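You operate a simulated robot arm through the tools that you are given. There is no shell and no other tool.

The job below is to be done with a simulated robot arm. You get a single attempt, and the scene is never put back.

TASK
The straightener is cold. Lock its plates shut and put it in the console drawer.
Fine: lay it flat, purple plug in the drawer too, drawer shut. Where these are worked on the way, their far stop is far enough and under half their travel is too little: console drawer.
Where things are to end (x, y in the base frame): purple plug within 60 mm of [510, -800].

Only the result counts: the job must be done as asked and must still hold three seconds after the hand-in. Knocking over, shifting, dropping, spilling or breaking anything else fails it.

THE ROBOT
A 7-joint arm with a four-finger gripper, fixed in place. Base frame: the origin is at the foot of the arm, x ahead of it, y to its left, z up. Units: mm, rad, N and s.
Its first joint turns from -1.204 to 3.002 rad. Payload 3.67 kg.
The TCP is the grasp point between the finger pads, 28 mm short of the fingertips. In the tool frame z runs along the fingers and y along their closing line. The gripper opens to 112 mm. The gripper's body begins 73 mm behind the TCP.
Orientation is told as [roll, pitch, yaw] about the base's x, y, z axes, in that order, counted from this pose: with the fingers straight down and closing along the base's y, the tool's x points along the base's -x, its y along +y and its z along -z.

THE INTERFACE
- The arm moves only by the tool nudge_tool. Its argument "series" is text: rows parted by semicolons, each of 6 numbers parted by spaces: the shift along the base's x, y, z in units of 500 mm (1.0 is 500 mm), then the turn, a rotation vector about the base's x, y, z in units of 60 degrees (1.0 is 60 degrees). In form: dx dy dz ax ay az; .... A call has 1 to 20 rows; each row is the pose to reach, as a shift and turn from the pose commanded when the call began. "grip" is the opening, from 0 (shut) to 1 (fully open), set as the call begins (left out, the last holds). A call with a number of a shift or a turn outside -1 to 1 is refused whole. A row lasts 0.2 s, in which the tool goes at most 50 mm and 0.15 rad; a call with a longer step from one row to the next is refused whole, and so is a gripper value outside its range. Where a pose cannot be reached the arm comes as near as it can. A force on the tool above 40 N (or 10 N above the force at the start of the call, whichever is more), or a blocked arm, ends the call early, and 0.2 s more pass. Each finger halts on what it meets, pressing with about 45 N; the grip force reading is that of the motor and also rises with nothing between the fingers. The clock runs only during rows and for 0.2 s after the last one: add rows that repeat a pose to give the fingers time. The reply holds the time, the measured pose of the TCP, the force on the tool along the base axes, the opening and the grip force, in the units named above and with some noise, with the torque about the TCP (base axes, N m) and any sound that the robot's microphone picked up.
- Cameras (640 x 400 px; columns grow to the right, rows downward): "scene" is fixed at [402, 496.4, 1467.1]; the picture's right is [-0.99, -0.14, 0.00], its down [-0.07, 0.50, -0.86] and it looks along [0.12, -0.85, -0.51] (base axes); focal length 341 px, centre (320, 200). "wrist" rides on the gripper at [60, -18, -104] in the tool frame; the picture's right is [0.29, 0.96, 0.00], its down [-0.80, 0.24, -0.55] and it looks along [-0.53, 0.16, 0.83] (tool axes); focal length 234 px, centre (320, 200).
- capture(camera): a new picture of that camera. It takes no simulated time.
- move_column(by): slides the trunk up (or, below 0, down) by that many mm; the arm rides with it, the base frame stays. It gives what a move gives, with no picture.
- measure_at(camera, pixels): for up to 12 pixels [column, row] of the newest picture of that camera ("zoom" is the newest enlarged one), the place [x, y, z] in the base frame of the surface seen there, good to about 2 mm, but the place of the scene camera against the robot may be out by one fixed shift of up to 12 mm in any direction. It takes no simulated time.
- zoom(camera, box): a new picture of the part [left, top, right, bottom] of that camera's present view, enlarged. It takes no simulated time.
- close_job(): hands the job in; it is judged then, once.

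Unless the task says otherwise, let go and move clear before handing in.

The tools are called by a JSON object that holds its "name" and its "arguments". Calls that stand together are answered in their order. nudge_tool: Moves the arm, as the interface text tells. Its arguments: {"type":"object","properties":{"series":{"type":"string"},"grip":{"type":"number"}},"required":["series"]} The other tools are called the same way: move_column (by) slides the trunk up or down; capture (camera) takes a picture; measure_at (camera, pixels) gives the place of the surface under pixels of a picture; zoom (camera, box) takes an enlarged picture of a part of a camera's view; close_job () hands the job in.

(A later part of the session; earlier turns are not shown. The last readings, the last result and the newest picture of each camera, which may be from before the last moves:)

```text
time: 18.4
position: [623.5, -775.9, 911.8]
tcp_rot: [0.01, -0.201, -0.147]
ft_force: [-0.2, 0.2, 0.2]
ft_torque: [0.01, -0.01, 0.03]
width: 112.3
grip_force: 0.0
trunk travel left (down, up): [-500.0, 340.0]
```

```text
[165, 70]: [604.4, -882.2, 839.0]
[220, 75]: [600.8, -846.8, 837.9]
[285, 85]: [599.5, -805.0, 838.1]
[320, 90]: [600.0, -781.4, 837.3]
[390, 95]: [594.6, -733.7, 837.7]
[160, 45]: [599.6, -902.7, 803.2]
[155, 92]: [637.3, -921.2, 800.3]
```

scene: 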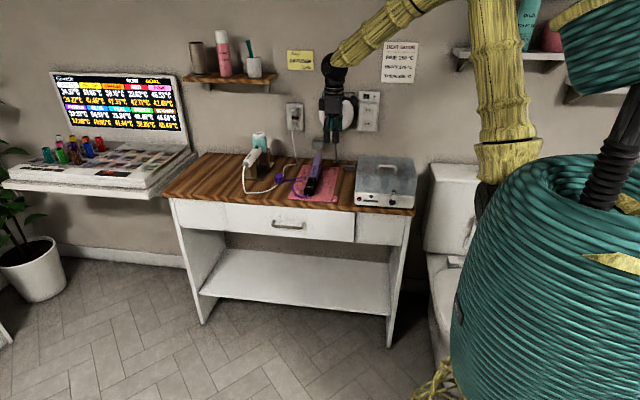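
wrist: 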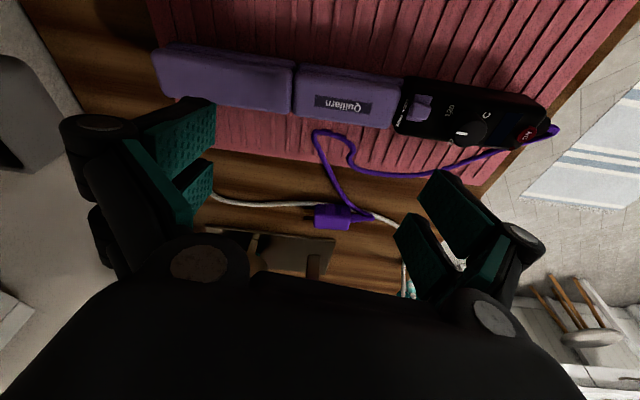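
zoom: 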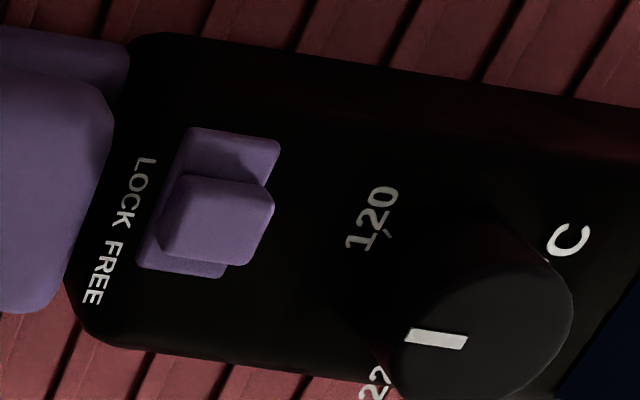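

The lid reads z 838 along its whole length without contact, so the lock is holding. I'll sample points across the slider to see whether it is at the end of its slot.

{"name": "measure_at", "arguments": {"camera": "zoom", "pixels": [[225, 60], [222, 90], [220, 110], [218, 122], [216, 132], [213, 148], [205, 185], [195, 255], [190, 268], [187, 280], [180, 310], [172, 345]]}}

{"name": "measure_at", "arguments": {"camera": "zoom", "pixels": [[300, 75], [298, 95], [295, 110], [290, 150], [280, 230], [270, 300], [262, 340], [258, 360], [145, 160], [125, 220], [112, 245], [92, 300]]}}

```text
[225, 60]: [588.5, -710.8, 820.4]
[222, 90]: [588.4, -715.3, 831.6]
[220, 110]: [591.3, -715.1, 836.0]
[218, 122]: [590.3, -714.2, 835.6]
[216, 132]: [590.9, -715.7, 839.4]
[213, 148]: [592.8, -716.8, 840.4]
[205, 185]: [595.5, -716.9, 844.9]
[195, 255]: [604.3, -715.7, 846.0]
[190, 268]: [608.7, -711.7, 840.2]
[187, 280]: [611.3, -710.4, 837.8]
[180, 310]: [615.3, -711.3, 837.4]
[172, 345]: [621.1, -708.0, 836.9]
```

```text
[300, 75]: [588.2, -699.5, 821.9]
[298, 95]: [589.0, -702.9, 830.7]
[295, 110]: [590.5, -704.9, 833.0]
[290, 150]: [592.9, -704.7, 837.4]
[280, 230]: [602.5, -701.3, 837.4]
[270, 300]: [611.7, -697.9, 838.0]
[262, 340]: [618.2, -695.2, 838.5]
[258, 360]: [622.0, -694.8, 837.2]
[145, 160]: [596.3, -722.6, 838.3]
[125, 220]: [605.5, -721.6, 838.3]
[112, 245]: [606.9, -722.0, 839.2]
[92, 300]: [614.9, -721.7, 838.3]
```

The rib (x 595–604) lines up with the LOCK lettering and the lid holds shut, so the straightener is locked. Now I'll withdraw to the front of the table and square the tool up.

{"name": "nudge_tool", "arguments": {"series": "-0.0046 0.04 0.05 0.0005 0.0192 0.0141; -0.0092 0.12 0.09 0.0009 0.0385 0.0283; -0.0138 0.2 0.13 0.0014 0.0577 0.0424; -0.0184 0.28 0.16 0.0019 0.077 0.0565; -0.023 0.36 0.176 0.0024 0.0962 0.0707; -0.0276 0.44 0.176 0.0028 0.1154 0.0848; -0.0322 0.52 0.176 0.0033 0.1347 0.0989; -0.0368 0.6 0.176 0.0038 0.1539 0.113; -0.0414 0.68 0.176 0.0042 0.1732 0.1272; -0.046 0.752 0.176 0.0047 0.1924 0.1413; -0.046 0.752 0.176 0.0047 0.1924 0.1413"}}

{"name": "capture", "arguments": {"camera": "wrist"}}

{"name": "capture", "arguments": {"camera": "scene"}}

```text
time: 20.8
position: [603.8, -398.2, 1001.5]
tcp_rot: [0.002, -0.001, 0.001]
ft_force: [-0.5, -0.1, 0.5]
ft_torque: [0.02, 0.0, -0.03]
width: 111.7
grip_force: 0.1
trunk travel left (down, up): [-500.0, 340.0]
```

```text
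taken
```

wrist: 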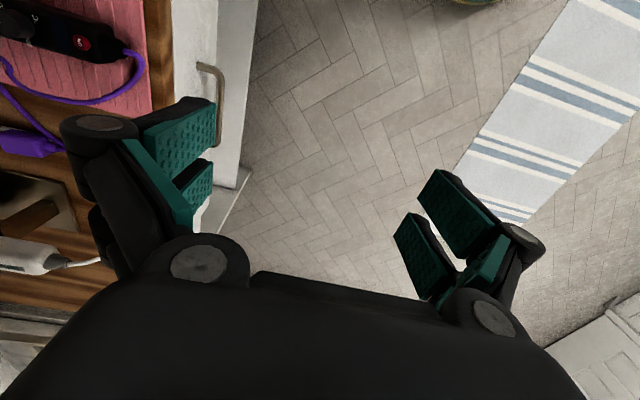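

```text
taken
```

scene: 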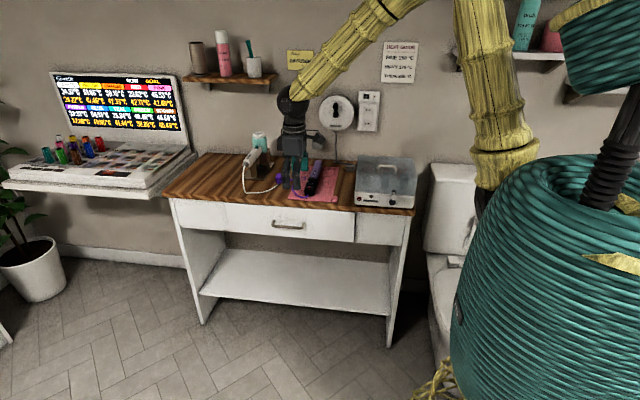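

The wrist picture shows the drawer's handle as a curved bar from (200,65) to (217,145). I'll measure it.

{"name": "zoom", "arguments": {"camera": "wrist", "box": [140, 30, 300, 130]}}

{"name": "measure_at", "arguments": {"camera": "wrist", "pixels": [[203, 66], [215, 68], [221, 75], [220, 95], [219, 100], [217, 120], [219, 140], [210, 90], [200, 100], [190, 80], [165, 80], [240, 150]]}}

```text
4.00 times, centred on (220, 80) of wrist
```

zoom: 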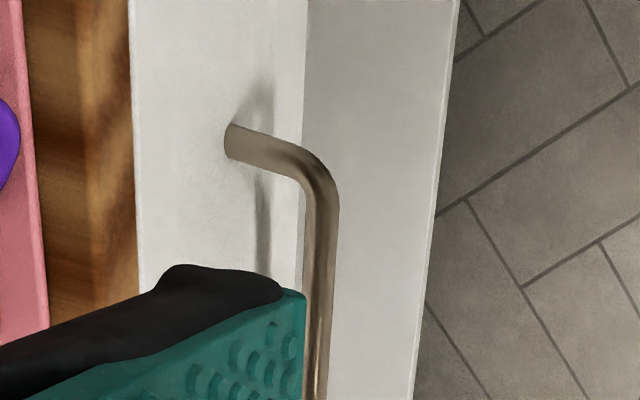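

```text
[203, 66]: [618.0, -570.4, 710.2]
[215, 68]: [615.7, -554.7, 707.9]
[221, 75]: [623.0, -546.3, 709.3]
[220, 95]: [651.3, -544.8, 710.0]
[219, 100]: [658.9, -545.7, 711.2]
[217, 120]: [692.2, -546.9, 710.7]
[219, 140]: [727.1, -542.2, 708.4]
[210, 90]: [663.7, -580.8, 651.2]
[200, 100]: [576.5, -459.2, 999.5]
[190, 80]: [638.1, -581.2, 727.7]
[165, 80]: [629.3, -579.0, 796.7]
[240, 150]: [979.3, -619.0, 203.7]
```

The handle bar is at y -546, z about 706, spanning x 620–735, with a 30 mm gap to the drawer face at y -581. I'll turn the fingers to point toward the drawer (closing vertically), in two calls.

{"name": "nudge_tool", "arguments": {"series": "0.02 0.01 0 -0.107 0 0; 0.04 0.02 0 -0.214 0 0; 0.06 0.03 0 -0.321 0 0; 0.08 0.04 0 -0.428 0 0; 0.1 0.05 0 -0.535 0 0; 0.12 0.06 0 -0.642 0 0; 0.146 0.06 0 -0.75 0 0; 0.146 0.06 0 -0.75 0 0", "grip": 0.55}}

{"name": "nudge_tool", "arguments": {"series": "0 0 0 -0.107 0 0; 0 0 0 -0.214 0 0; 0 0 0 -0.321 0 0; 0 0 0 -0.428 0 0; 0 0 0 -0.535 0 0; 0 0 0 -0.642 0 0; 0 0 0 -0.75 0 0; 0 0 0 -0.75 0 0"}}

{"name": "capture", "arguments": {"camera": "scene"}}

{"name": "capture", "arguments": {"camera": "wrist"}}

```text
time: 22.8
position: [664.7, -399.2, 993.9]
tcp_rot: [-0.668, -0.018, -0.058]
ft_force: [0.4, -0.7, -1.0]
ft_torque: [-0.05, 0.01, -0.02]
width: 61.6
grip_force: 0.0
trunk travel left (down, up): [-500.0, 340.0]
stopped in row 8: the arm was blocked; the commanded pose is now the measured one
```

```text
time: 23.6
position: [652.3, -431.1, 981.0]
tcp_rot: [-0.848, -0.039, -0.126]
ft_force: [-0.9, -1.7, 0.4]
ft_torque: [0.0, 0.02, 0.02]
width: 61.7
grip_force: 0.1
trunk travel left (down, up): [-500.0, 340.0]
stopped in row 3: the arm was blocked; the commanded pose is now the measured one
```

```text
taken
```

scene: 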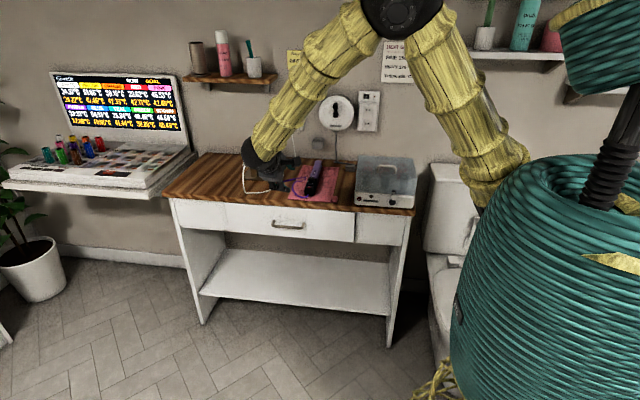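

```text
taken
```

wrist: 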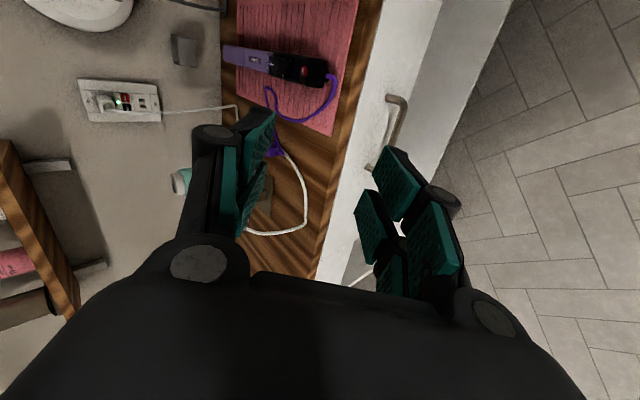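

The arm was blocked near a 49° tilt, so fully horizontal isn't reachable here. A tilt of about 35° is enough to clear the table edge, so I'll settle to roll -0.62 and descend toward the handle.

{"name": "nudge_tool", "arguments": {"series": "0.01 -0.02 -0.05 0.044 0.0047 0.025; 0.02 -0.04 -0.1 0.088 0.0094 0.05; 0.03 -0.06 -0.155 0.132 0.0141 0.075; 0.04 -0.08 -0.21 0.176 0.0188 0.1; 0.049 -0.098 -0.262 0.2201 0.0235 0.1246; 0.049 -0.098 -0.262 0.2201 0.0235 0.1246", "grip": 0.4}}

{"name": "capture", "arguments": {"camera": "wrist"}}

```text
time: 25.0
position: [676.7, -475.8, 853.0]
tcp_rot: [-0.623, -0.002, 0.006]
ft_force: [-0.7, 0.3, 0.6]
ft_torque: [-0.03, 0.0, 0.0]
width: 44.9
grip_force: 0.1
trunk travel left (down, up): [-500.0, 340.0]
```

```text
taken
```

wrist: 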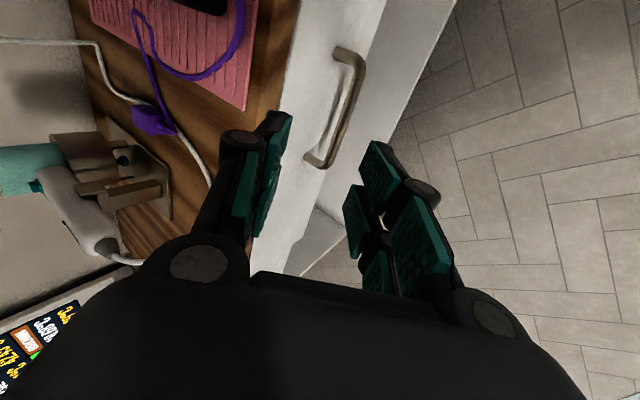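

The pose is right, and the bar now shows from (350,55) to (318,165). I'll re-measure it from this closer view.

{"name": "measure_at", "arguments": {"camera": "wrist", "pixels": [[352, 58], [355, 80], [348, 105], [340, 130], [328, 155], [316, 162], [340, 52], [300, 110], [290, 150], [280, 60]]}}

{"name": "zoom", "arguments": {"camera": "wrist", "box": [240, 20, 440, 145]}}

```text
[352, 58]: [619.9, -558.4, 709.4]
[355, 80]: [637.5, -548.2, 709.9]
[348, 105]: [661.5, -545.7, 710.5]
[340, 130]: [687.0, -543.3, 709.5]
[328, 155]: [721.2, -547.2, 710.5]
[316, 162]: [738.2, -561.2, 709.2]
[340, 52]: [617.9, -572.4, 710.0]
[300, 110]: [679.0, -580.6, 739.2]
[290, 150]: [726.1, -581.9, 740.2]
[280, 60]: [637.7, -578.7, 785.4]
```

```text
3.20 times, centred on (340, 82) of wrist
```

zoom: 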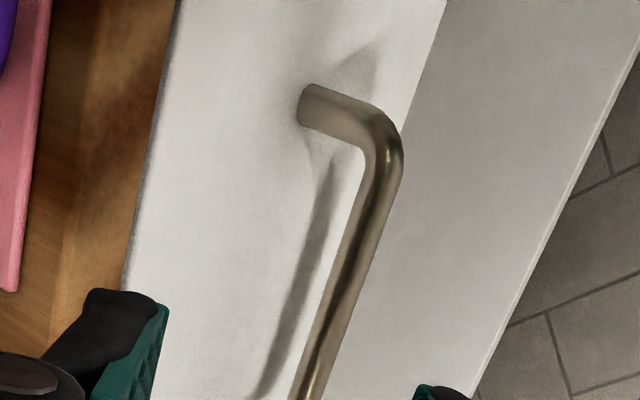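

The bar centre is about (678, -546, 705). Before approaching I'll check how far the fingertips reach at this narrower opening.

{"name": "measure_at", "arguments": {"camera": "wrist", "pixels": [[288, 115], [280, 112], [275, 125], [284, 135], [375, 145], [365, 150], [378, 143], [350, 190], [268, 150], [250, 200], [430, 190], [240, 140]]}}

```text
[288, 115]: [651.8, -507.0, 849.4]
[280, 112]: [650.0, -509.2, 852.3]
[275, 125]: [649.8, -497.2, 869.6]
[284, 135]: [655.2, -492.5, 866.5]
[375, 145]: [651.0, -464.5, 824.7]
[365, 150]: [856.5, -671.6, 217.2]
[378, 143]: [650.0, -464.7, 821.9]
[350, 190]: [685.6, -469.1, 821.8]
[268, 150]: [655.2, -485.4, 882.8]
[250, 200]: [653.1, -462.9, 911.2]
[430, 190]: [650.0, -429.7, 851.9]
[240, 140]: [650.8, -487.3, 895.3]
```

The tips extend further as the fingers close (about 21 mm past the TCP at 45 mm opening). I'll narrow to 28 mm and approach along the tool axis so the bar ends about 14 mm inside the tips.

{"name": "nudge_tool", "arguments": {"series": "0.001 -0.023 -0.08 0 0 0; 0.003 -0.047 -0.166 0 0 0; 0.003 -0.063 -0.189 0 0 0; 0.003 -0.08 -0.212 0 0 0; 0.003 -0.096 -0.235 0 0 0; 0.003 -0.112 -0.257 0 0 0; 0.003 -0.129 -0.28 0 0 0; 0.003 -0.129 -0.28 0 0 0", "grip": 0.25}}

{"name": "capture", "arguments": {"camera": "wrist"}}

{"name": "zoom", "arguments": {"camera": "scene", "box": [220, 160, 350, 241]}}

```text
time: 26.8
position: [677.3, -540.7, 710.7]
tcp_rot: [-0.626, -0.002, 0.005]
ft_force: [-0.2, -0.8, -0.4]
ft_torque: [0.01, -0.01, 0.0]
width: 28.1
grip_force: 0.1
trunk travel left (down, up): [-500.0, 340.0]
```

```text
taken
```

wrist: 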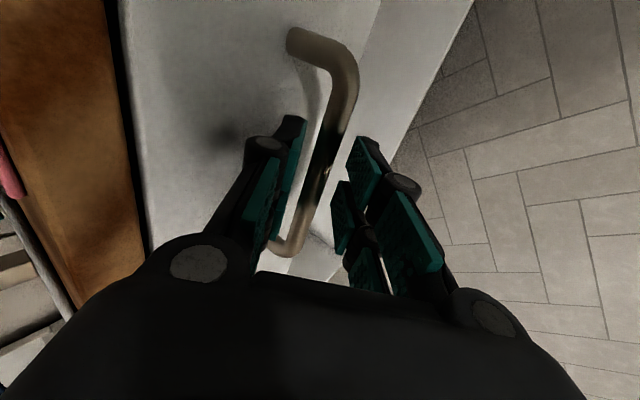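

```text
4.92 times, centred on (285, 200) of scene
```

zoom: 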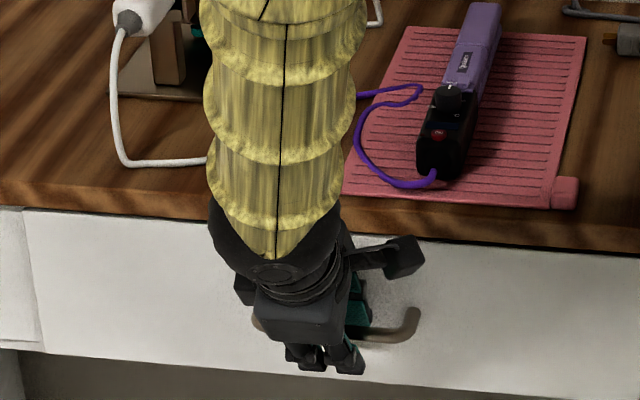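

The bar is between the fingers with no contact force. I'll close on it.

{"name": "nudge_tool", "arguments": {"series": "0 0 0 0 0 0; 0 0 0 0 0 0; 0 0 0 0 0 0", "grip": 0}}

{"name": "capture", "arguments": {"camera": "wrist"}}

```text
time: 27.6
position: [678.1, -540.2, 713.4]
tcp_rot: [-0.626, -0.002, 0.006]
ft_force: [2.1, -2.7, 8.8]
ft_torque: [-0.08, 0.89, 0.86]
width: 11.2
grip_force: 44.9
trunk travel left (down, up): [-500.0, 340.0]
```

```text
taken
```

wrist: 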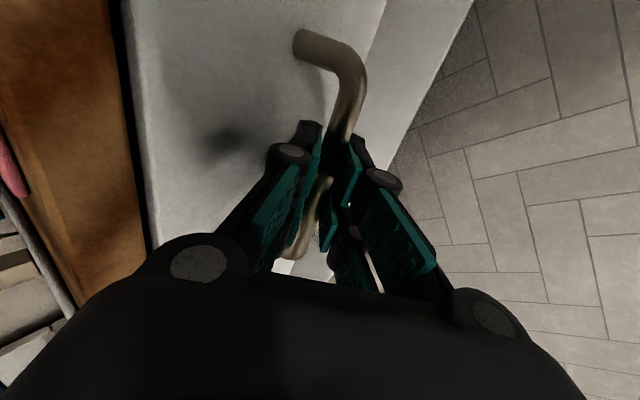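

The bar is gripped at 11 mm width with 45 N. I'll pull the drawer out along +y, 100 mm first.

{"name": "nudge_tool", "arguments": {"series": "0 0.02 0 0 0 0; 0 0.05 0 0 0 0; 0 0.08 0 0 0 0; 0 0.12 0 0 0 0; 0 0.16 0 0 0 0; 0 0.2 0 0 0 0; 0 0.2 0 0 0 0", "grip": 0}}

{"name": "capture", "arguments": {"camera": "scene"}}

```text
time: 29.2
position: [676.4, -441.6, 711.8]
tcp_rot: [-0.626, -0.002, 0.007]
ft_force: [0.8, -1.4, 10.5]
ft_torque: [-0.01, 0.62, 1.03]
width: 11.1
grip_force: 44.8
trunk travel left (down, up): [-500.0, 340.0]
```

```text
taken
```

scene: 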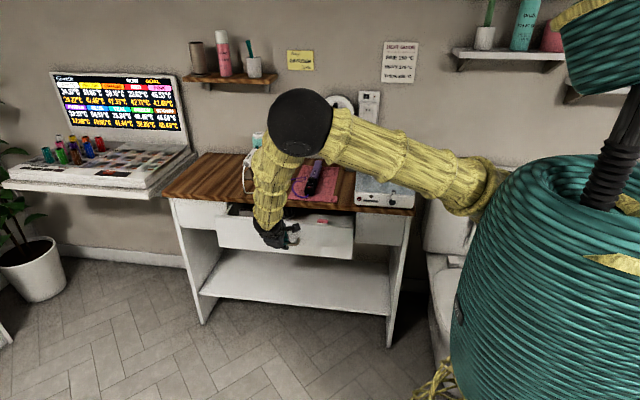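

The drawer is opening (about 100 mm), and something reddish appears inside near (322,221). I'll keep pulling in stages.

{"name": "nudge_tool", "arguments": {"series": "0 0.03 0 0 0 0; 0 0.06 0 0 0 0; 0 0.09 0 0 0 0; 0 0.12 0 0 0 0; 0 0.15 0 0 0 0; 0 0.18 0 0 0 0; 0 0.2 0 0 0 0; 0 0.2 0 0 0 0", "grip": 0}}

{"name": "capture", "arguments": {"camera": "scene"}}

```text
time: 31.0
position: [676.6, -343.7, 712.3]
tcp_rot: [-0.624, 0.001, 0.003]
ft_force: [16.0, -0.5, 28.5]
ft_torque: [-0.18, 0.68, 1.43]
width: 11.4
grip_force: 44.8
trunk travel left (down, up): [-500.0, 340.0]
```

```text
taken
```

scene: 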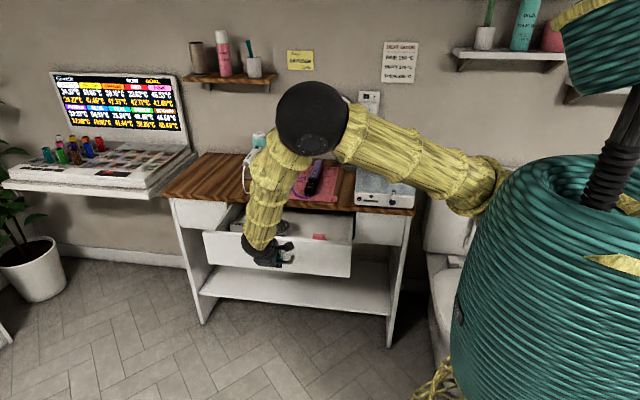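

The drawer is now about 200 mm out and slides freely, but sideways and vertical forces on the tool have built up (16 and 28 N). I'll ease the commanded pose a little to relieve them and check.

{"name": "nudge_tool", "arguments": {"series": "0.002 0 0.004 0 0 0; 0.002 0 0.004 0 0 0", "grip": 0}}

{"name": "zoom", "arguments": {"camera": "scene", "box": [190, 170, 370, 282]}}

```text
time: 31.6
position: [677.8, -342.5, 711.6]
tcp_rot: [-0.621, 0.002, -0.001]
ft_force: [13.4, -1.5, 17.5]
ft_torque: [-0.14, 0.45, 1.46]
width: 11.0
grip_force: 43.9
trunk travel left (down, up): [-500.0, 340.0]
```

```text
3.56 times, centred on (280, 226) of scene
```

zoom: 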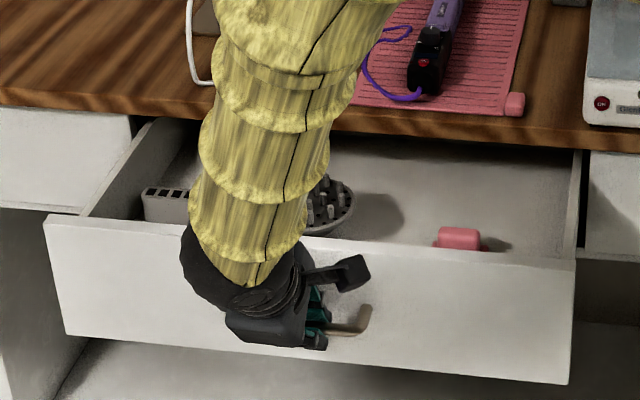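

The drawer already holds a grey comb-like item (165,205), a spiked diffuser (325,205) and a small pink item (460,238), which I must not disturb. I'll keep pulling gently toward the far stop.

{"name": "nudge_tool", "arguments": {"series": "0.002 0.02 0.003 0 0 0; 0.003 0.04 0.004 0 0 0; 0.004 0.06 0.005 0 0 0; 0.005 0.08 0.006 0 0 0; 0.005 0.1 0.006 0 0 0; 0.005 0.1 0.006 0 0 0", "grip": 0}}

{"name": "zoom", "arguments": {"camera": "scene", "box": [190, 170, 370, 282]}}

```text
time: 33.0
position: [674.9, -299.5, 708.6]
tcp_rot: [-0.621, 0.012, -0.012]
ft_force: [17.2, -0.4, 26.4]
ft_torque: [-0.17, 1.49, 1.2]
width: 11.3
grip_force: 44.6
trunk travel left (down, up): [-500.0, 340.0]
```

```text
3.56 times, centred on (280, 226) of scene
```

zoom: 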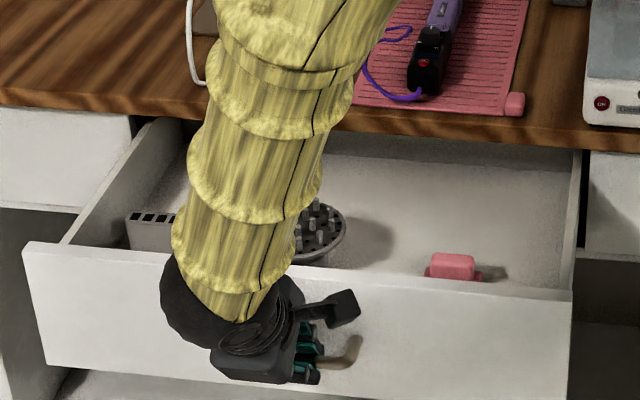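

The tool lags by about 7 mm with side forces, which suggests a joint limit rather than the drawer's stop. I'll reduce the tilt about the bar to relieve the arm.

{"name": "nudge_tool", "arguments": {"series": "0 -0.015 0.001 0.07 0 0; 0 -0.017 0.002 0.14 0 0; 0 -0.019 0.003 0.215 0 0; 0 -0.02 0.003 0.286 0 0; 0 -0.02 0.003 0.286 0 0", "grip": 0}}

{"name": "capture", "arguments": {"camera": "wrist"}}

```text
time: 33.4
position: [676.6, -290.4, 710.4]
tcp_rot: [-0.566, 0.009, 0.007]
ft_force: [5.7, -0.8, -20.0]
ft_torque: [0.04, -1.47, -0.05]
width: 11.6
grip_force: 45.4
trunk travel left (down, up): [-500.0, 340.0]
stopped in row 1: the force on the tool passed its limit at 58 N (the readings are from after the stop); the commanded pose is now the measured one
```

```text
taken
```

wrist: 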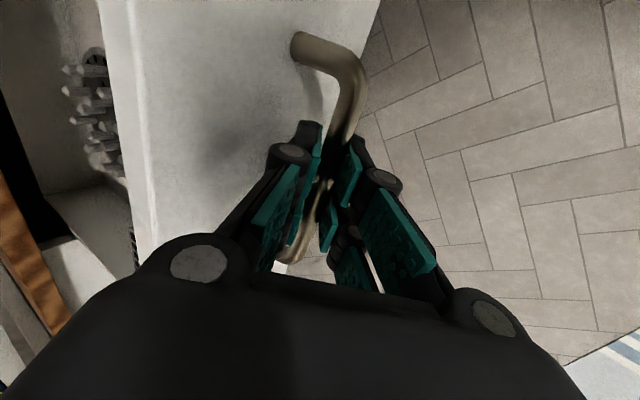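

The force spiked while rotating in a tight grip; the drawer is now about 250 mm out. I'll loosen the grip so the bar is only loosely enclosed, which removes the constraint.

{"name": "nudge_tool", "arguments": {"series": "0 0 0 0 0 0; 0 0 0 0 0 0", "grip": 0.25}}

{"name": "capture", "arguments": {"camera": "scene"}}

{"name": "capture", "arguments": {"camera": "wrist"}}

```text
time: 34.0
position: [676.0, -291.7, 715.1]
tcp_rot: [-0.567, 0.009, 0.006]
ft_force: [0.5, -0.4, 0.4]
ft_torque: [0.0, -0.02, 0.01]
width: 28.1
grip_force: 0.0
trunk travel left (down, up): [-500.0, 340.0]
```

```text
taken
```

scene: 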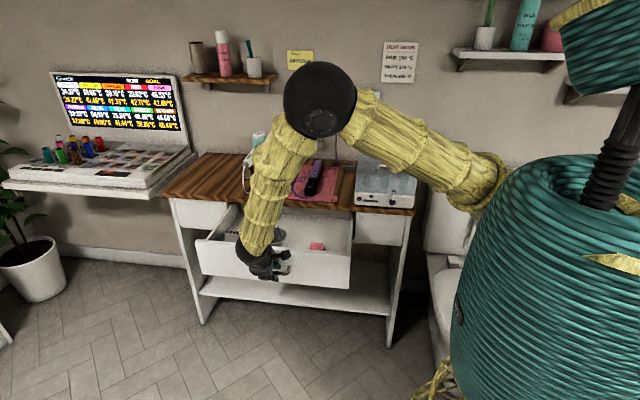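

```text
taken
```

wrist: 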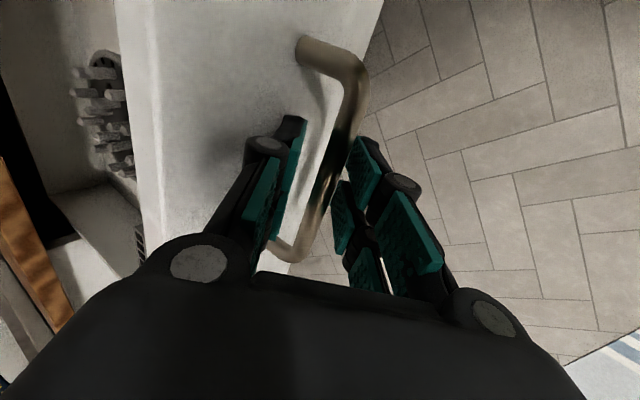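

The grip is loose and forces are zero. I'll measure the bar and drawer face to know the current travel.

{"name": "measure_at", "arguments": {"camera": "wrist", "pixels": [[305, 45], [340, 55], [362, 85], [355, 120], [285, 90], [200, 60], [160, 100], [130, 100], [320, 190], [70, 170], [30, 130], [110, 220]]}}

{"name": "measure_at", "arguments": {"camera": "scene", "pixels": [[317, 246], [278, 236], [230, 232], [335, 235], [330, 220], [345, 228], [215, 240], [200, 243], [350, 262], [330, 262], [215, 222], [352, 215]]}}

```text
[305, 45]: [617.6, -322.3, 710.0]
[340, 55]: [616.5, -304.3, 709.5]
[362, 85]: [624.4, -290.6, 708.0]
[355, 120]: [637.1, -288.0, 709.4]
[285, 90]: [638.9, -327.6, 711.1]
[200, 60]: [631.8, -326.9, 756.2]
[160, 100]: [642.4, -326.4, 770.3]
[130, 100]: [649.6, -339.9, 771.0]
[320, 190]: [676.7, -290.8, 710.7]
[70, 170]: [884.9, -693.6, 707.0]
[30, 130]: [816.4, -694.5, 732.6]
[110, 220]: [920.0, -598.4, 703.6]
```

```text
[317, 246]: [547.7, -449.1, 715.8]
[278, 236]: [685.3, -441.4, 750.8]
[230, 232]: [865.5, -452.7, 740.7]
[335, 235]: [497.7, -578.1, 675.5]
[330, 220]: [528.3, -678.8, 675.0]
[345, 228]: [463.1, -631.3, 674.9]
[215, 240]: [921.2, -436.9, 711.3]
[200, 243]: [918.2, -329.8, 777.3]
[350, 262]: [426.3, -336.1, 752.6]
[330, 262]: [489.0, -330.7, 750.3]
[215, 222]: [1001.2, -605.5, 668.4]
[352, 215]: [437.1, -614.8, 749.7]
```

The drawer is 254 mm out (face at y -327, bar at y -291). I'll reduce the tilt while loose, then pull with the rear finger until the far stop is felt.

{"name": "nudge_tool", "arguments": {"series": "0 0 0 0.086 0 0; 0 0.002 0 0.172 0 0; 0 0.004 0 0.258 0 0; 0 0.02 0 0.258 0 0; 0 0.036 0 0.258 0 0; 0 0.052 0 0.258 0 0; 0 0.068 0 0.258 0 0; 0 0.084 0 0.258 0 0; 0 0.1 0 0.258 0 0; 0 0.1 0 0.258 0 0", "grip": 0.25}}

{"name": "capture", "arguments": {"camera": "wrist"}}

```text
time: 36.2
position: [676.7, -239.5, 713.2]
tcp_rot: [-0.297, 0.007, 0.009]
ft_force: [-0.1, 0.7, -0.2]
ft_torque: [0.02, -0.01, 0.02]
width: 27.7
grip_force: 0.0
trunk travel left (down, up): [-500.0, 340.0]
```

```text
taken
```

wrist: 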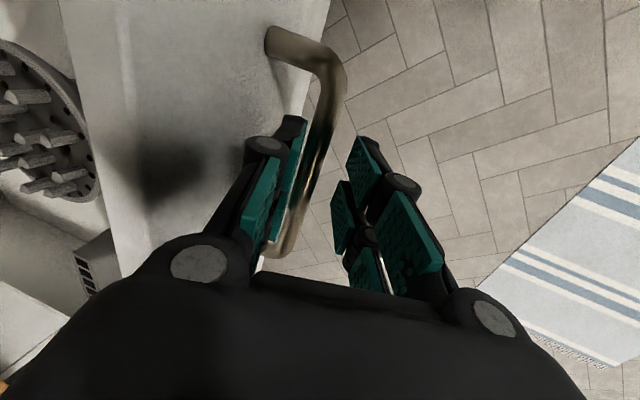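

The drawer moved further with almost no force. I'll continue pulling.

{"name": "nudge_tool", "arguments": {"series": "0 0.016 0 0 0 0; 0 0.032 0 0 0 0; 0 0.048 0 0 0 0; 0 0.064 0 0 0 0; 0 0.08 0 0 0 0; 0 0.096 0 0 0 0; 0 0.112 0 0 0 0; 0 0.128 0 0 0 0; 0 0.128 0 0 0 0", "grip": 0.25}}

{"name": "capture", "arguments": {"camera": "wrist"}}

{"name": "capture", "arguments": {"camera": "scene"}}

```text
time: 36.9
position: [674.3, -228.8, 713.6]
tcp_rot: [-0.302, 0.008, 0.007]
ft_force: [-0.3, -34.3, -0.8]
ft_torque: [-0.27, -0.07, 0.36]
width: 44.6
grip_force: 15.5
trunk travel left (down, up): [-500.0, 340.0]
stopped in row 3: the force on the tool passed its limit at 45 N (the readings are from after the stop); the commanded pose is now the measured one
```

```text
taken
```

wrist: 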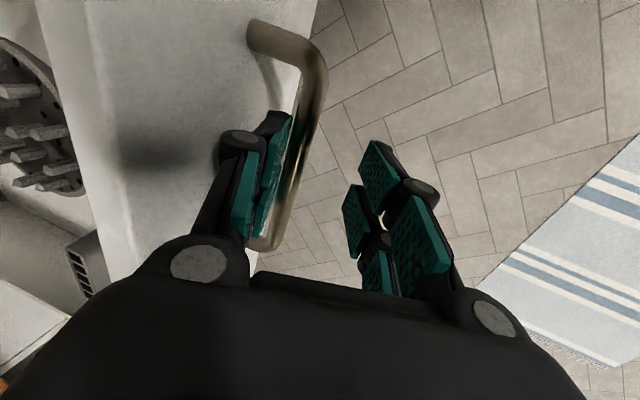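

```text
taken
```

scene: 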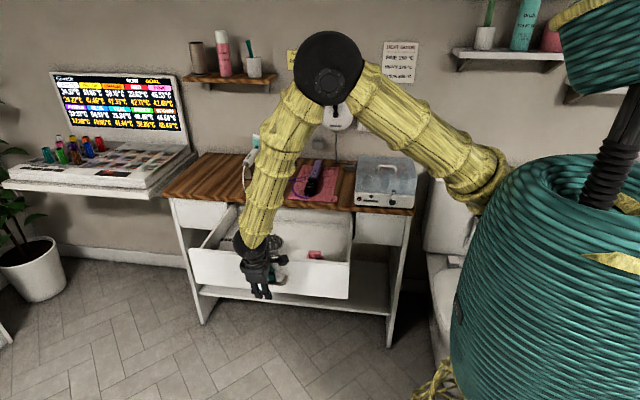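

The far stop has been reached (force 34–45 N against the pull). I'll measure the bar and drawer face here, then release.

{"name": "measure_at", "arguments": {"camera": "wrist", "pixels": [[258, 35], [300, 45], [318, 70], [310, 110], [298, 160], [210, 60], [100, 100], [75, 100], [40, 110], [50, 170], [85, 260], [30, 320]]}}

{"name": "nudge_tool", "arguments": {"series": "0 -0.01 0 0 0 0; 0 -0.02 0 0 0 0; 0 -0.02 0 0 0 0", "grip": 0.3}}

```text
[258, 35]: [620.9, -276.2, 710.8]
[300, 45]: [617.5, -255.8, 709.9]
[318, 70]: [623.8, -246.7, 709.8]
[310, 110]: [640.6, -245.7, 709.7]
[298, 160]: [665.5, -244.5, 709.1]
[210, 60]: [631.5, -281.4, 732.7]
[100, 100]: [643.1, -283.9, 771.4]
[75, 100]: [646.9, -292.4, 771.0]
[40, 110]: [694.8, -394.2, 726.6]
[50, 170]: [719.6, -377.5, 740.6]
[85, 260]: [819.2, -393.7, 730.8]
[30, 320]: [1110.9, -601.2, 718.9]
```

```text
time: 37.7
position: [673.8, -234.7, 713.1]
tcp_rot: [-0.301, 0.008, 0.008]
ft_force: [0.2, -0.1, 0.4]
ft_torque: [-0.01, 0.0, -0.04]
width: 33.8
grip_force: 0.0
trunk travel left (down, up): [-500.0, 340.0]
```

The bar has moved from y -546 to y -246, so full travel is 300 mm, and the plug's target is (510, -500) while open. I'll withdraw the fingers upward from the bar and straighten the tool.

{"name": "nudge_tool", "arguments": {"series": "0 0.012 0.038 0 0 0; 0 0.03 0.095 0 0 0; 0 0.05 0.16 0.05 0 0; 0 0.05 0.24 0.12 0 0; 0 0.04 0.32 0.2 0 0; 0 0.02 0.4 0.287 0 0; 0 0 0.45 0.287 0 0; 0 0 0.45 0.287 0 0", "grip": 0.3}}

{"name": "capture", "arguments": {"camera": "wrist"}}

{"name": "zoom", "arguments": {"camera": "scene", "box": [170, 150, 410, 300]}}

```text
time: 39.5
position: [679.0, -233.7, 938.9]
tcp_rot: [0.0, 0.005, 0.01]
ft_force: [-0.7, -0.8, -0.2]
ft_torque: [0.02, 0.02, 0.01]
width: 33.4
grip_force: 0.0
trunk travel left (down, up): [-500.0, 340.0]
```

```text
taken
```

wrist: 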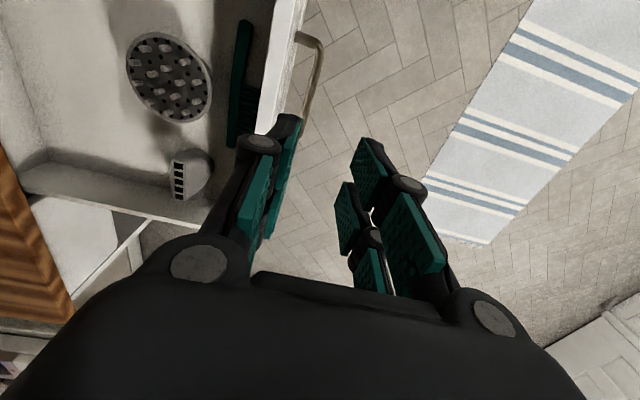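

```text
2.67 times, centred on (290, 225) of scene
```

zoom: 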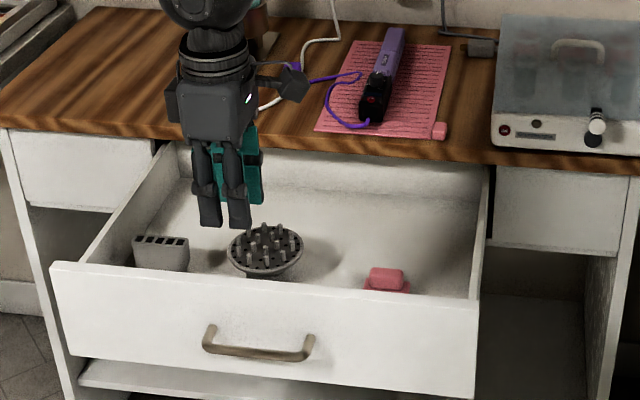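

The drawer is fully open and holds a nozzle, diffuser and pink item in its front half, plus a dark comb along the front wall at (240,85). I'll move over it for a proper top view.

{"name": "nudge_tool", "arguments": {"series": "-0.06 -0.07 0.02 0 0 0; -0.12 -0.14 0.04 0 0 0; -0.18 -0.21 0.06 0 0 0; -0.24 -0.28 0.08 0 0 0; -0.3 -0.36 0.08 0 0 0; -0.36 -0.42 0.08 0 0 0; -0.36 -0.42 0.08 0 0 0", "grip": 1}}

{"name": "capture", "arguments": {"camera": "wrist"}}

```text
time: 41.1
position: [496.8, -445.2, 980.8]
tcp_rot: [0.002, 0.006, 0.009]
ft_force: [-0.1, 0.2, -0.5]
ft_torque: [0.0, 0.01, 0.02]
width: 112.0
grip_force: 0.0
trunk travel left (down, up): [-500.0, 340.0]
```

```text
taken
```

wrist: 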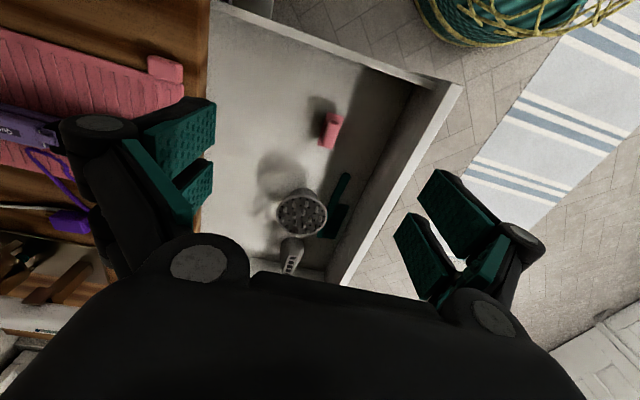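

{"name": "measure_at", "arguments": {"camera": "wrist", "pixels": [[215, 20], [220, 80], [270, 100], [260, 180], [240, 220], [330, 130], [320, 148], [340, 115], [300, 195], [290, 250], [342, 180], [420, 90]]}}

{"name": "zoom", "arguments": {"camera": "wrist", "box": [190, 0, 470, 290]}}

```text
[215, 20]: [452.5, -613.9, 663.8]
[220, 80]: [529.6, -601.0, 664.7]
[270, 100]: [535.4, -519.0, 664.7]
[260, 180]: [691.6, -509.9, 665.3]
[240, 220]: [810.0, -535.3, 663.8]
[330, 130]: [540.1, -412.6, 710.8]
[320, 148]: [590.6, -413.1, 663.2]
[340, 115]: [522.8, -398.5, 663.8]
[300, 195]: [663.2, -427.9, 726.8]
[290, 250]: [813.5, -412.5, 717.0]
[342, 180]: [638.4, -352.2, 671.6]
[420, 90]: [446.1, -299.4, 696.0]
```

```text
1.38 times, centred on (330, 145) of wrist
```

zoom: 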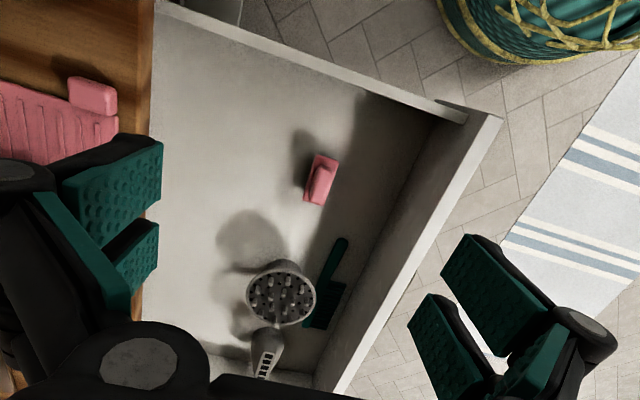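

The drawer floor is at z 664; the pink item, diffuser, nozzle and brush all lie at y > -475, leaving the strip y -580 to -480 free. Now I'll move toward the plug for a close look before grasping it.

{"name": "nudge_tool", "arguments": {"series": "0.03 -0.06 0 0 -0.03 0; 0.06 -0.12 0 0 -0.06 0; 0.09 -0.18 0 0 -0.09 0; 0.13 -0.25 0 0 -0.12 0; 0.18 -0.32 -0.02 0 -0.15 0; 0.23 -0.39 -0.04 0 -0.18 0; 0.28 -0.46 -0.06 0 -0.2 0; 0.3 -0.5 -0.08 0 -0.2 0; 0.3 -0.5 -0.08 0 -0.2 0", "grip": 1}}

{"name": "capture", "arguments": {"camera": "wrist"}}

```text
time: 43.1
position: [643.1, -694.4, 941.6]
tcp_rot: [-0.005, -0.206, 0.013]
ft_force: [-0.4, -0.5, 0.1]
ft_torque: [-0.01, 0.01, -0.03]
width: 112.0
grip_force: 0.1
trunk travel left (down, up): [-500.0, 340.0]
```

```text
taken
```

wrist: 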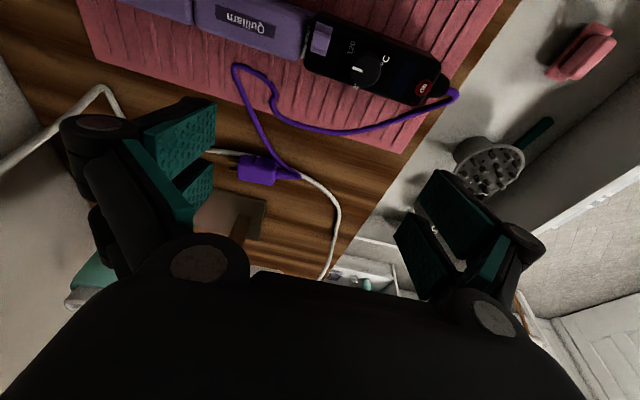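

{"name": "zoom", "arguments": {"camera": "wrist", "box": [190, 110, 350, 210]}}

{"name": "measure_at", "arguments": {"camera": "zoom", "pixels": [[195, 200], [215, 185], [265, 190], [325, 210], [340, 235], [270, 230], [210, 230], [200, 280], [270, 285], [330, 285], [150, 180], [400, 270]]}}

```text
4.00 times, centred on (270, 160) of wrist
```

zoom: 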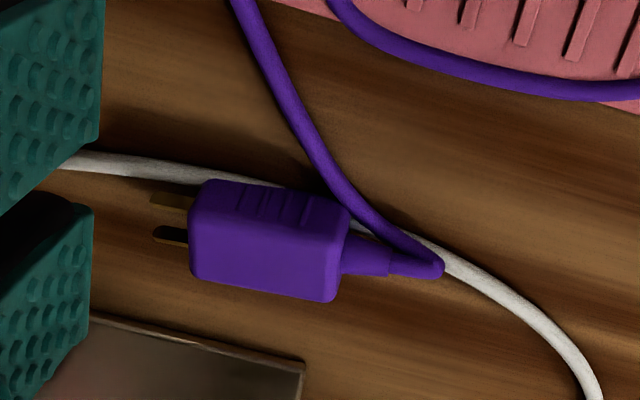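

```text
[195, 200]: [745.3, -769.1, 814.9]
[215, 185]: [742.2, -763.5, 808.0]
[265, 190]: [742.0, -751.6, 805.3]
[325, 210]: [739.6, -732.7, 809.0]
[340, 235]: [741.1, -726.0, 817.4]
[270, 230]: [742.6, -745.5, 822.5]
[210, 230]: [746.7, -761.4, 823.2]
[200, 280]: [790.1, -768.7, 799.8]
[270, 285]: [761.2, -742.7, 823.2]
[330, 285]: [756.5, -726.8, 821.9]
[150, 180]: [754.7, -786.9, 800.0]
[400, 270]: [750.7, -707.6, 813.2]
```

The plug's body spans x 742–765, y -768 to -726, z 800–823, with prongs toward the wall, so it must be gripped across x. I'll back up a bit and turn the tool -90° in yaw so the fingers close along x.

{"name": "nudge_tool", "arguments": {"series": "-0.011 0.028 0.02 0.0133 0.0315 -0.127; -0.022 0.056 0.04 0.0267 0.063 -0.254; -0.033 0.084 0.06 0.04 0.0945 -0.381; -0.044 0.112 0.08 0.0533 0.126 -0.508; -0.055 0.14 0.1 0.0667 0.1575 -0.635; -0.066 0.168 0.118 0.08 0.189 -0.7617; -0.066 0.168 0.118 0.08 0.189 -0.7617", "grip": 1}}

{"name": "nudge_tool", "arguments": {"series": "0 0 0 0 0 -0.123; 0 0 0 0 0 -0.246; 0 0 0 0 0 -0.369; 0 0 0 0 0 -0.492; 0 0 0 0 0 -0.615; 0 0 0 0 0 -0.7361; 0 0 0 0 0 -0.7361"}}

{"name": "capture", "arguments": {"camera": "wrist"}}

```text
time: 44.7
position: [612.0, -610.6, 998.5]
tcp_rot: [0.0, 0.005, -0.793]
ft_force: [0.6, -0.6, -0.4]
ft_torque: [0.04, 0.01, -0.01]
width: 111.9
grip_force: 0.0
trunk travel left (down, up): [-500.0, 340.0]
```

```text
time: 46.3
position: [612.2, -612.1, 999.0]
tcp_rot: [-0.001, 0.004, -1.562]
ft_force: [-0.7, -0.2, 0.6]
ft_torque: [-0.03, 0.0, 0.0]
width: 111.9
grip_force: 0.0
trunk travel left (down, up): [-500.0, 340.0]
```

```text
taken
```

wrist: 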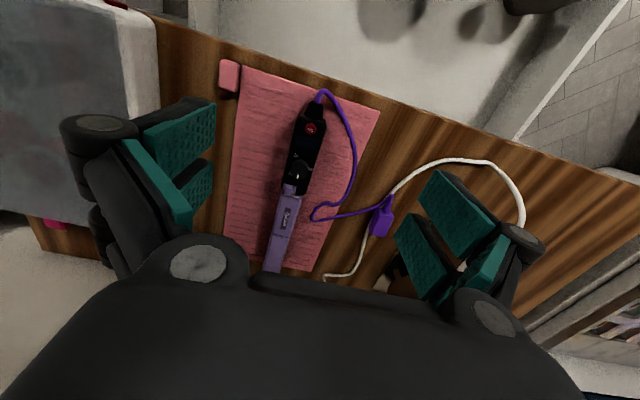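

Yaw -90° is reachable. Before tilting toward the plug, I'll check the dryer stand's position relative to the plug in the scene view.

{"name": "zoom", "arguments": {"camera": "scene", "box": [225, 115, 345, 190]}}

{"name": "measure_at", "arguments": {"camera": "zoom", "pixels": [[100, 265], [120, 180], [65, 175], [110, 200], [150, 160], [200, 262], [230, 265], [285, 330], [290, 345], [150, 340], [215, 280], [245, 225]]}}

```text
5.33 times, centred on (285, 152) of scene
```

zoom: 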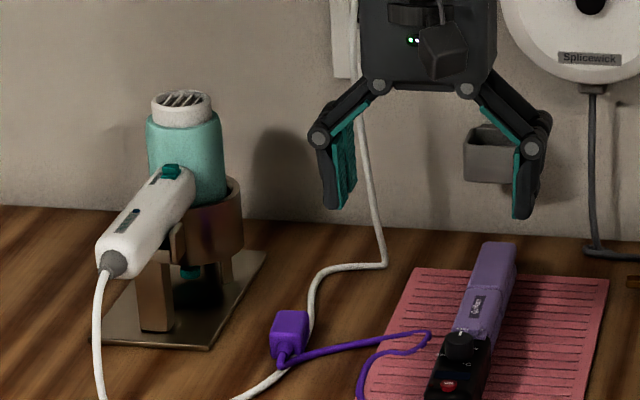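

```text
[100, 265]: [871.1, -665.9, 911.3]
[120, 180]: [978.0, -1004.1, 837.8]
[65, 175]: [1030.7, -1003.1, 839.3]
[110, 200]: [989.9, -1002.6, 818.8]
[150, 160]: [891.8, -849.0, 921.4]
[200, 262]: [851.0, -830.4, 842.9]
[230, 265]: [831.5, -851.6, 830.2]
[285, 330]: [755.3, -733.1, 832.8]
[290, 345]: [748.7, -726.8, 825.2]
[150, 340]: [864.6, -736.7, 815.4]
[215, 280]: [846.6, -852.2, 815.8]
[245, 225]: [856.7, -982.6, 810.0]
```

The dryer stand starts at about x 800 and its handle end is at about (865, -669, 900), which clears the planned approach. I'll tilt and move to a pre-grasp above the plug with the opening at 40 mm.

{"name": "nudge_tool", "arguments": {"series": "0.047 -0.03 -0.02 -0.1 0 0; 0.094 -0.06 -0.05 -0.2 0 0; 0.141 -0.09 -0.08 -0.3 0 0; 0.188 -0.12 -0.11 -0.4 0 0; 0.235 -0.15 -0.14 -0.5 0 0; 0.283 -0.179 -0.17 -0.592 0 0; 0.283 -0.179 -0.17 -0.592 0 0; 0.283 -0.179 -0.17 -0.592 0 0", "grip": 0.36}}

{"name": "capture", "arguments": {"camera": "wrist"}}

{"name": "capture", "arguments": {"camera": "scene"}}

```text
time: 48.1
position: [754.8, -701.6, 914.3]
tcp_rot: [-0.01, -0.613, -1.559]
ft_force: [-0.1, -0.1, -0.3]
ft_torque: [0.02, -0.02, -0.01]
width: 40.2
grip_force: 0.1
trunk travel left (down, up): [-500.0, 340.0]
```

```text
taken
```

wrist: 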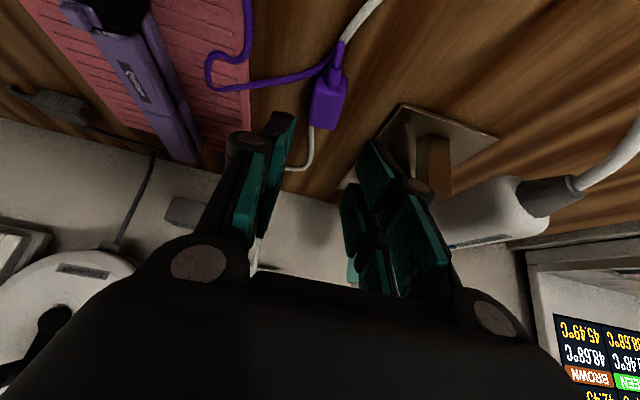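

```text
taken
```

scene: 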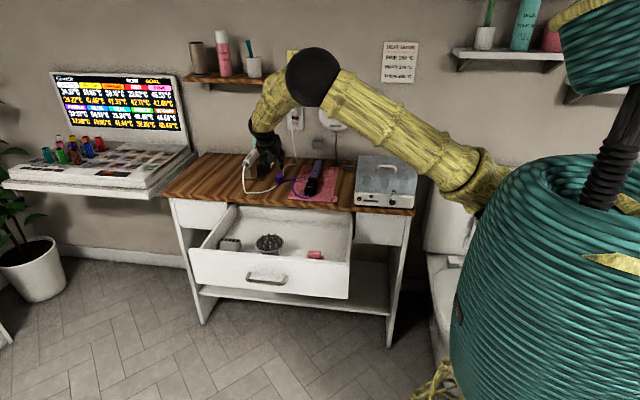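

The pre-grasp is reached. The plug is at (330,95), with the stand plate at (400,110) and the dryer at (490,210). I'll measure their distances to my fingers.

{"name": "measure_at", "arguments": {"camera": "wrist", "pixels": [[318, 85], [335, 90], [345, 95], [325, 120], [315, 105], [338, 60], [400, 105], [385, 130], [495, 135], [435, 165], [460, 210], [500, 190]]}}

{"name": "zoom", "arguments": {"camera": "wrist", "box": [230, 30, 470, 180]}}

```text
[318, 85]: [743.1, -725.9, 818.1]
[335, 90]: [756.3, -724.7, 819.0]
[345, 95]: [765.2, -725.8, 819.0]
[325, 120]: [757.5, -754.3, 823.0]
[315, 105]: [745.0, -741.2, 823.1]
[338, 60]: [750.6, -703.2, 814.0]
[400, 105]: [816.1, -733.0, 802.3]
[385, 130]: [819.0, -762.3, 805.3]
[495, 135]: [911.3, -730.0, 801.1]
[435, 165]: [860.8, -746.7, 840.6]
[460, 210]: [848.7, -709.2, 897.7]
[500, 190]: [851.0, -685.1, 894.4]
```

```text
2.67 times, centred on (350, 105) of wrist
```

zoom: 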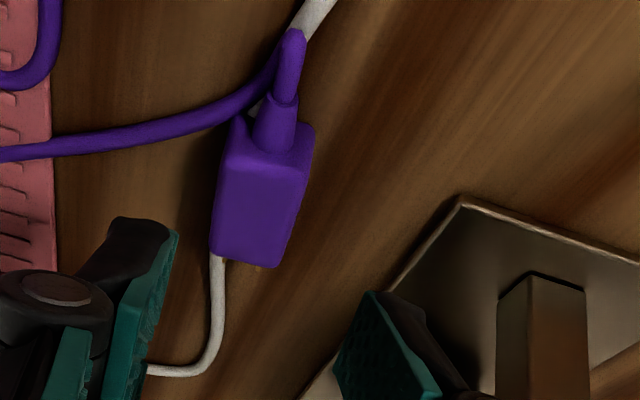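

The plug is centred between the fingers (x 742–766), and the dryer handle (x 848) clears the hand. I'll advance along the tool axis down to the plug.

{"name": "nudge_tool", "arguments": {"series": "0 -0.019 -0.029 0 0 0; 0 -0.037 -0.058 0 0 0; -0.001 -0.056 -0.087 0 0 0; -0.001 -0.074 -0.116 0 0 0; -0.002 -0.085 -0.133 0 0 0; -0.002 -0.093 -0.145 0 0 0; -0.002 -0.093 -0.145 0 0 0", "grip": 0.36}}

{"name": "capture", "arguments": {"camera": "wrist"}}

{"name": "zoom", "arguments": {"camera": "wrist", "box": [220, 60, 460, 210]}}

```text
time: 49.7
position: [752.3, -747.8, 842.6]
tcp_rot: [-0.006, -0.615, -1.559]
ft_force: [-0.4, -0.3, 0.3]
ft_torque: [-0.02, 0.0, 0.02]
width: 40.4
grip_force: 0.1
trunk travel left (down, up): [-500.0, 340.0]
```

```text
taken
```

wrist: 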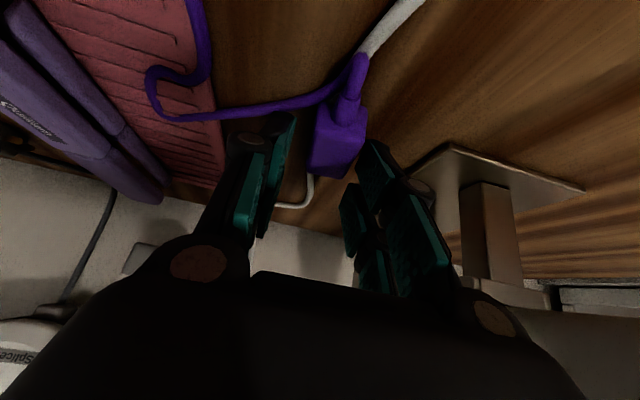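

```text
2.67 times, centred on (340, 135) of wrist
```

zoom: 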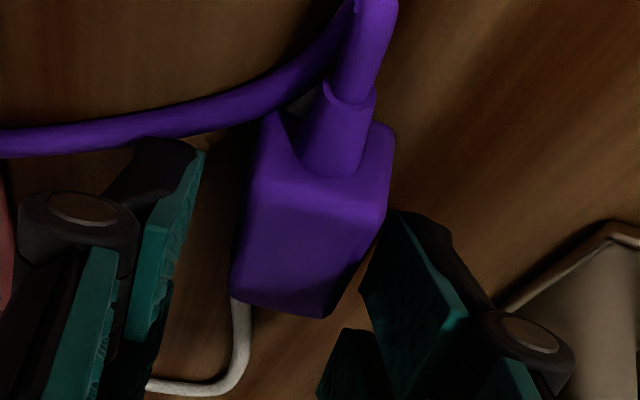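

The plug sits between the near digits. I'll check the tip positions relative to the plug before closing.

{"name": "measure_at", "arguments": {"camera": "zoom", "pixels": [[200, 158], [185, 200], [160, 160], [395, 215], [375, 280], [430, 230], [345, 340], [270, 190], [370, 190], [300, 260], [150, 230], [100, 130]]}}

```text
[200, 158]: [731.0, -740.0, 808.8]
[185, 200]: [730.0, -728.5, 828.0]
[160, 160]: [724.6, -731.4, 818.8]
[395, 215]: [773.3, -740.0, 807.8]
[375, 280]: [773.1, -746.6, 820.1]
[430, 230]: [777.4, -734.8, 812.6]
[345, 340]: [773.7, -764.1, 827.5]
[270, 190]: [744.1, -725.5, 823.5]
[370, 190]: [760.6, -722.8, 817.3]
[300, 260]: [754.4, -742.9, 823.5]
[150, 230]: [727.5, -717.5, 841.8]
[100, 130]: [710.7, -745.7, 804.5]
```

The tips are at z 808 on both sides of the plug. I'll raise 2.5 mm to allow for the tips dipping as they close, then grip.

{"name": "nudge_tool", "arguments": {"series": "0.002 0 0.005 0 0 0; 0.002 0 0.005 0 0 0", "grip": 0.36}}

{"name": "nudge_tool", "arguments": {"series": "0 0 0 0 0 0; 0 0 0 0 0 0; 0 0 0 0 0 0", "grip": 0.05}}

{"name": "capture", "arguments": {"camera": "wrist"}}

{"name": "zoom", "arguments": {"camera": "wrist", "box": [220, 60, 460, 210]}}

```text
time: 50.3
position: [754.7, -747.6, 843.8]
tcp_rot: [-0.007, -0.613, -1.558]
ft_force: [0.4, 0.2, 0.0]
ft_torque: [-0.03, 0.02, 0.02]
width: 40.5
grip_force: 0.1
trunk travel left (down, up): [-500.0, 340.0]
```

```text
time: 51.1
position: [753.6, -747.1, 843.2]
tcp_rot: [-0.006, -0.613, -1.559]
ft_force: [-0.3, -0.3, 1.5]
ft_torque: [-0.03, -0.03, -0.03]
width: 24.8
grip_force: 44.7
trunk travel left (down, up): [-500.0, 340.0]
```

```text
taken
```

wrist: 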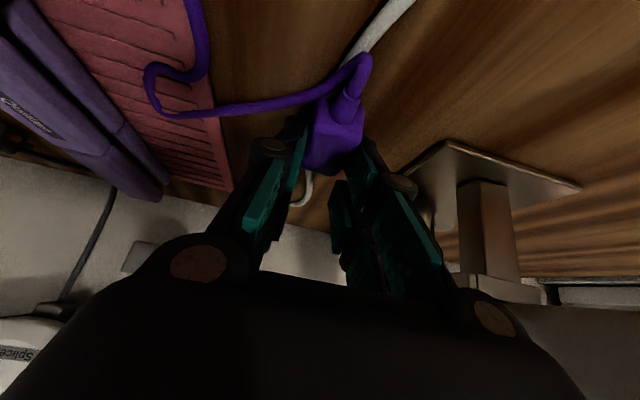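

```text
2.67 times, centred on (340, 135) of wrist
```

zoom: 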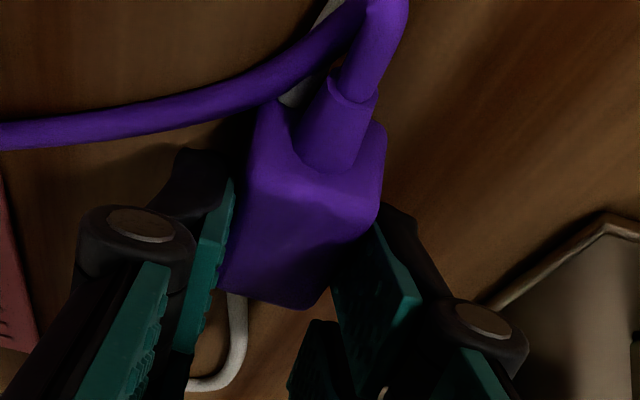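

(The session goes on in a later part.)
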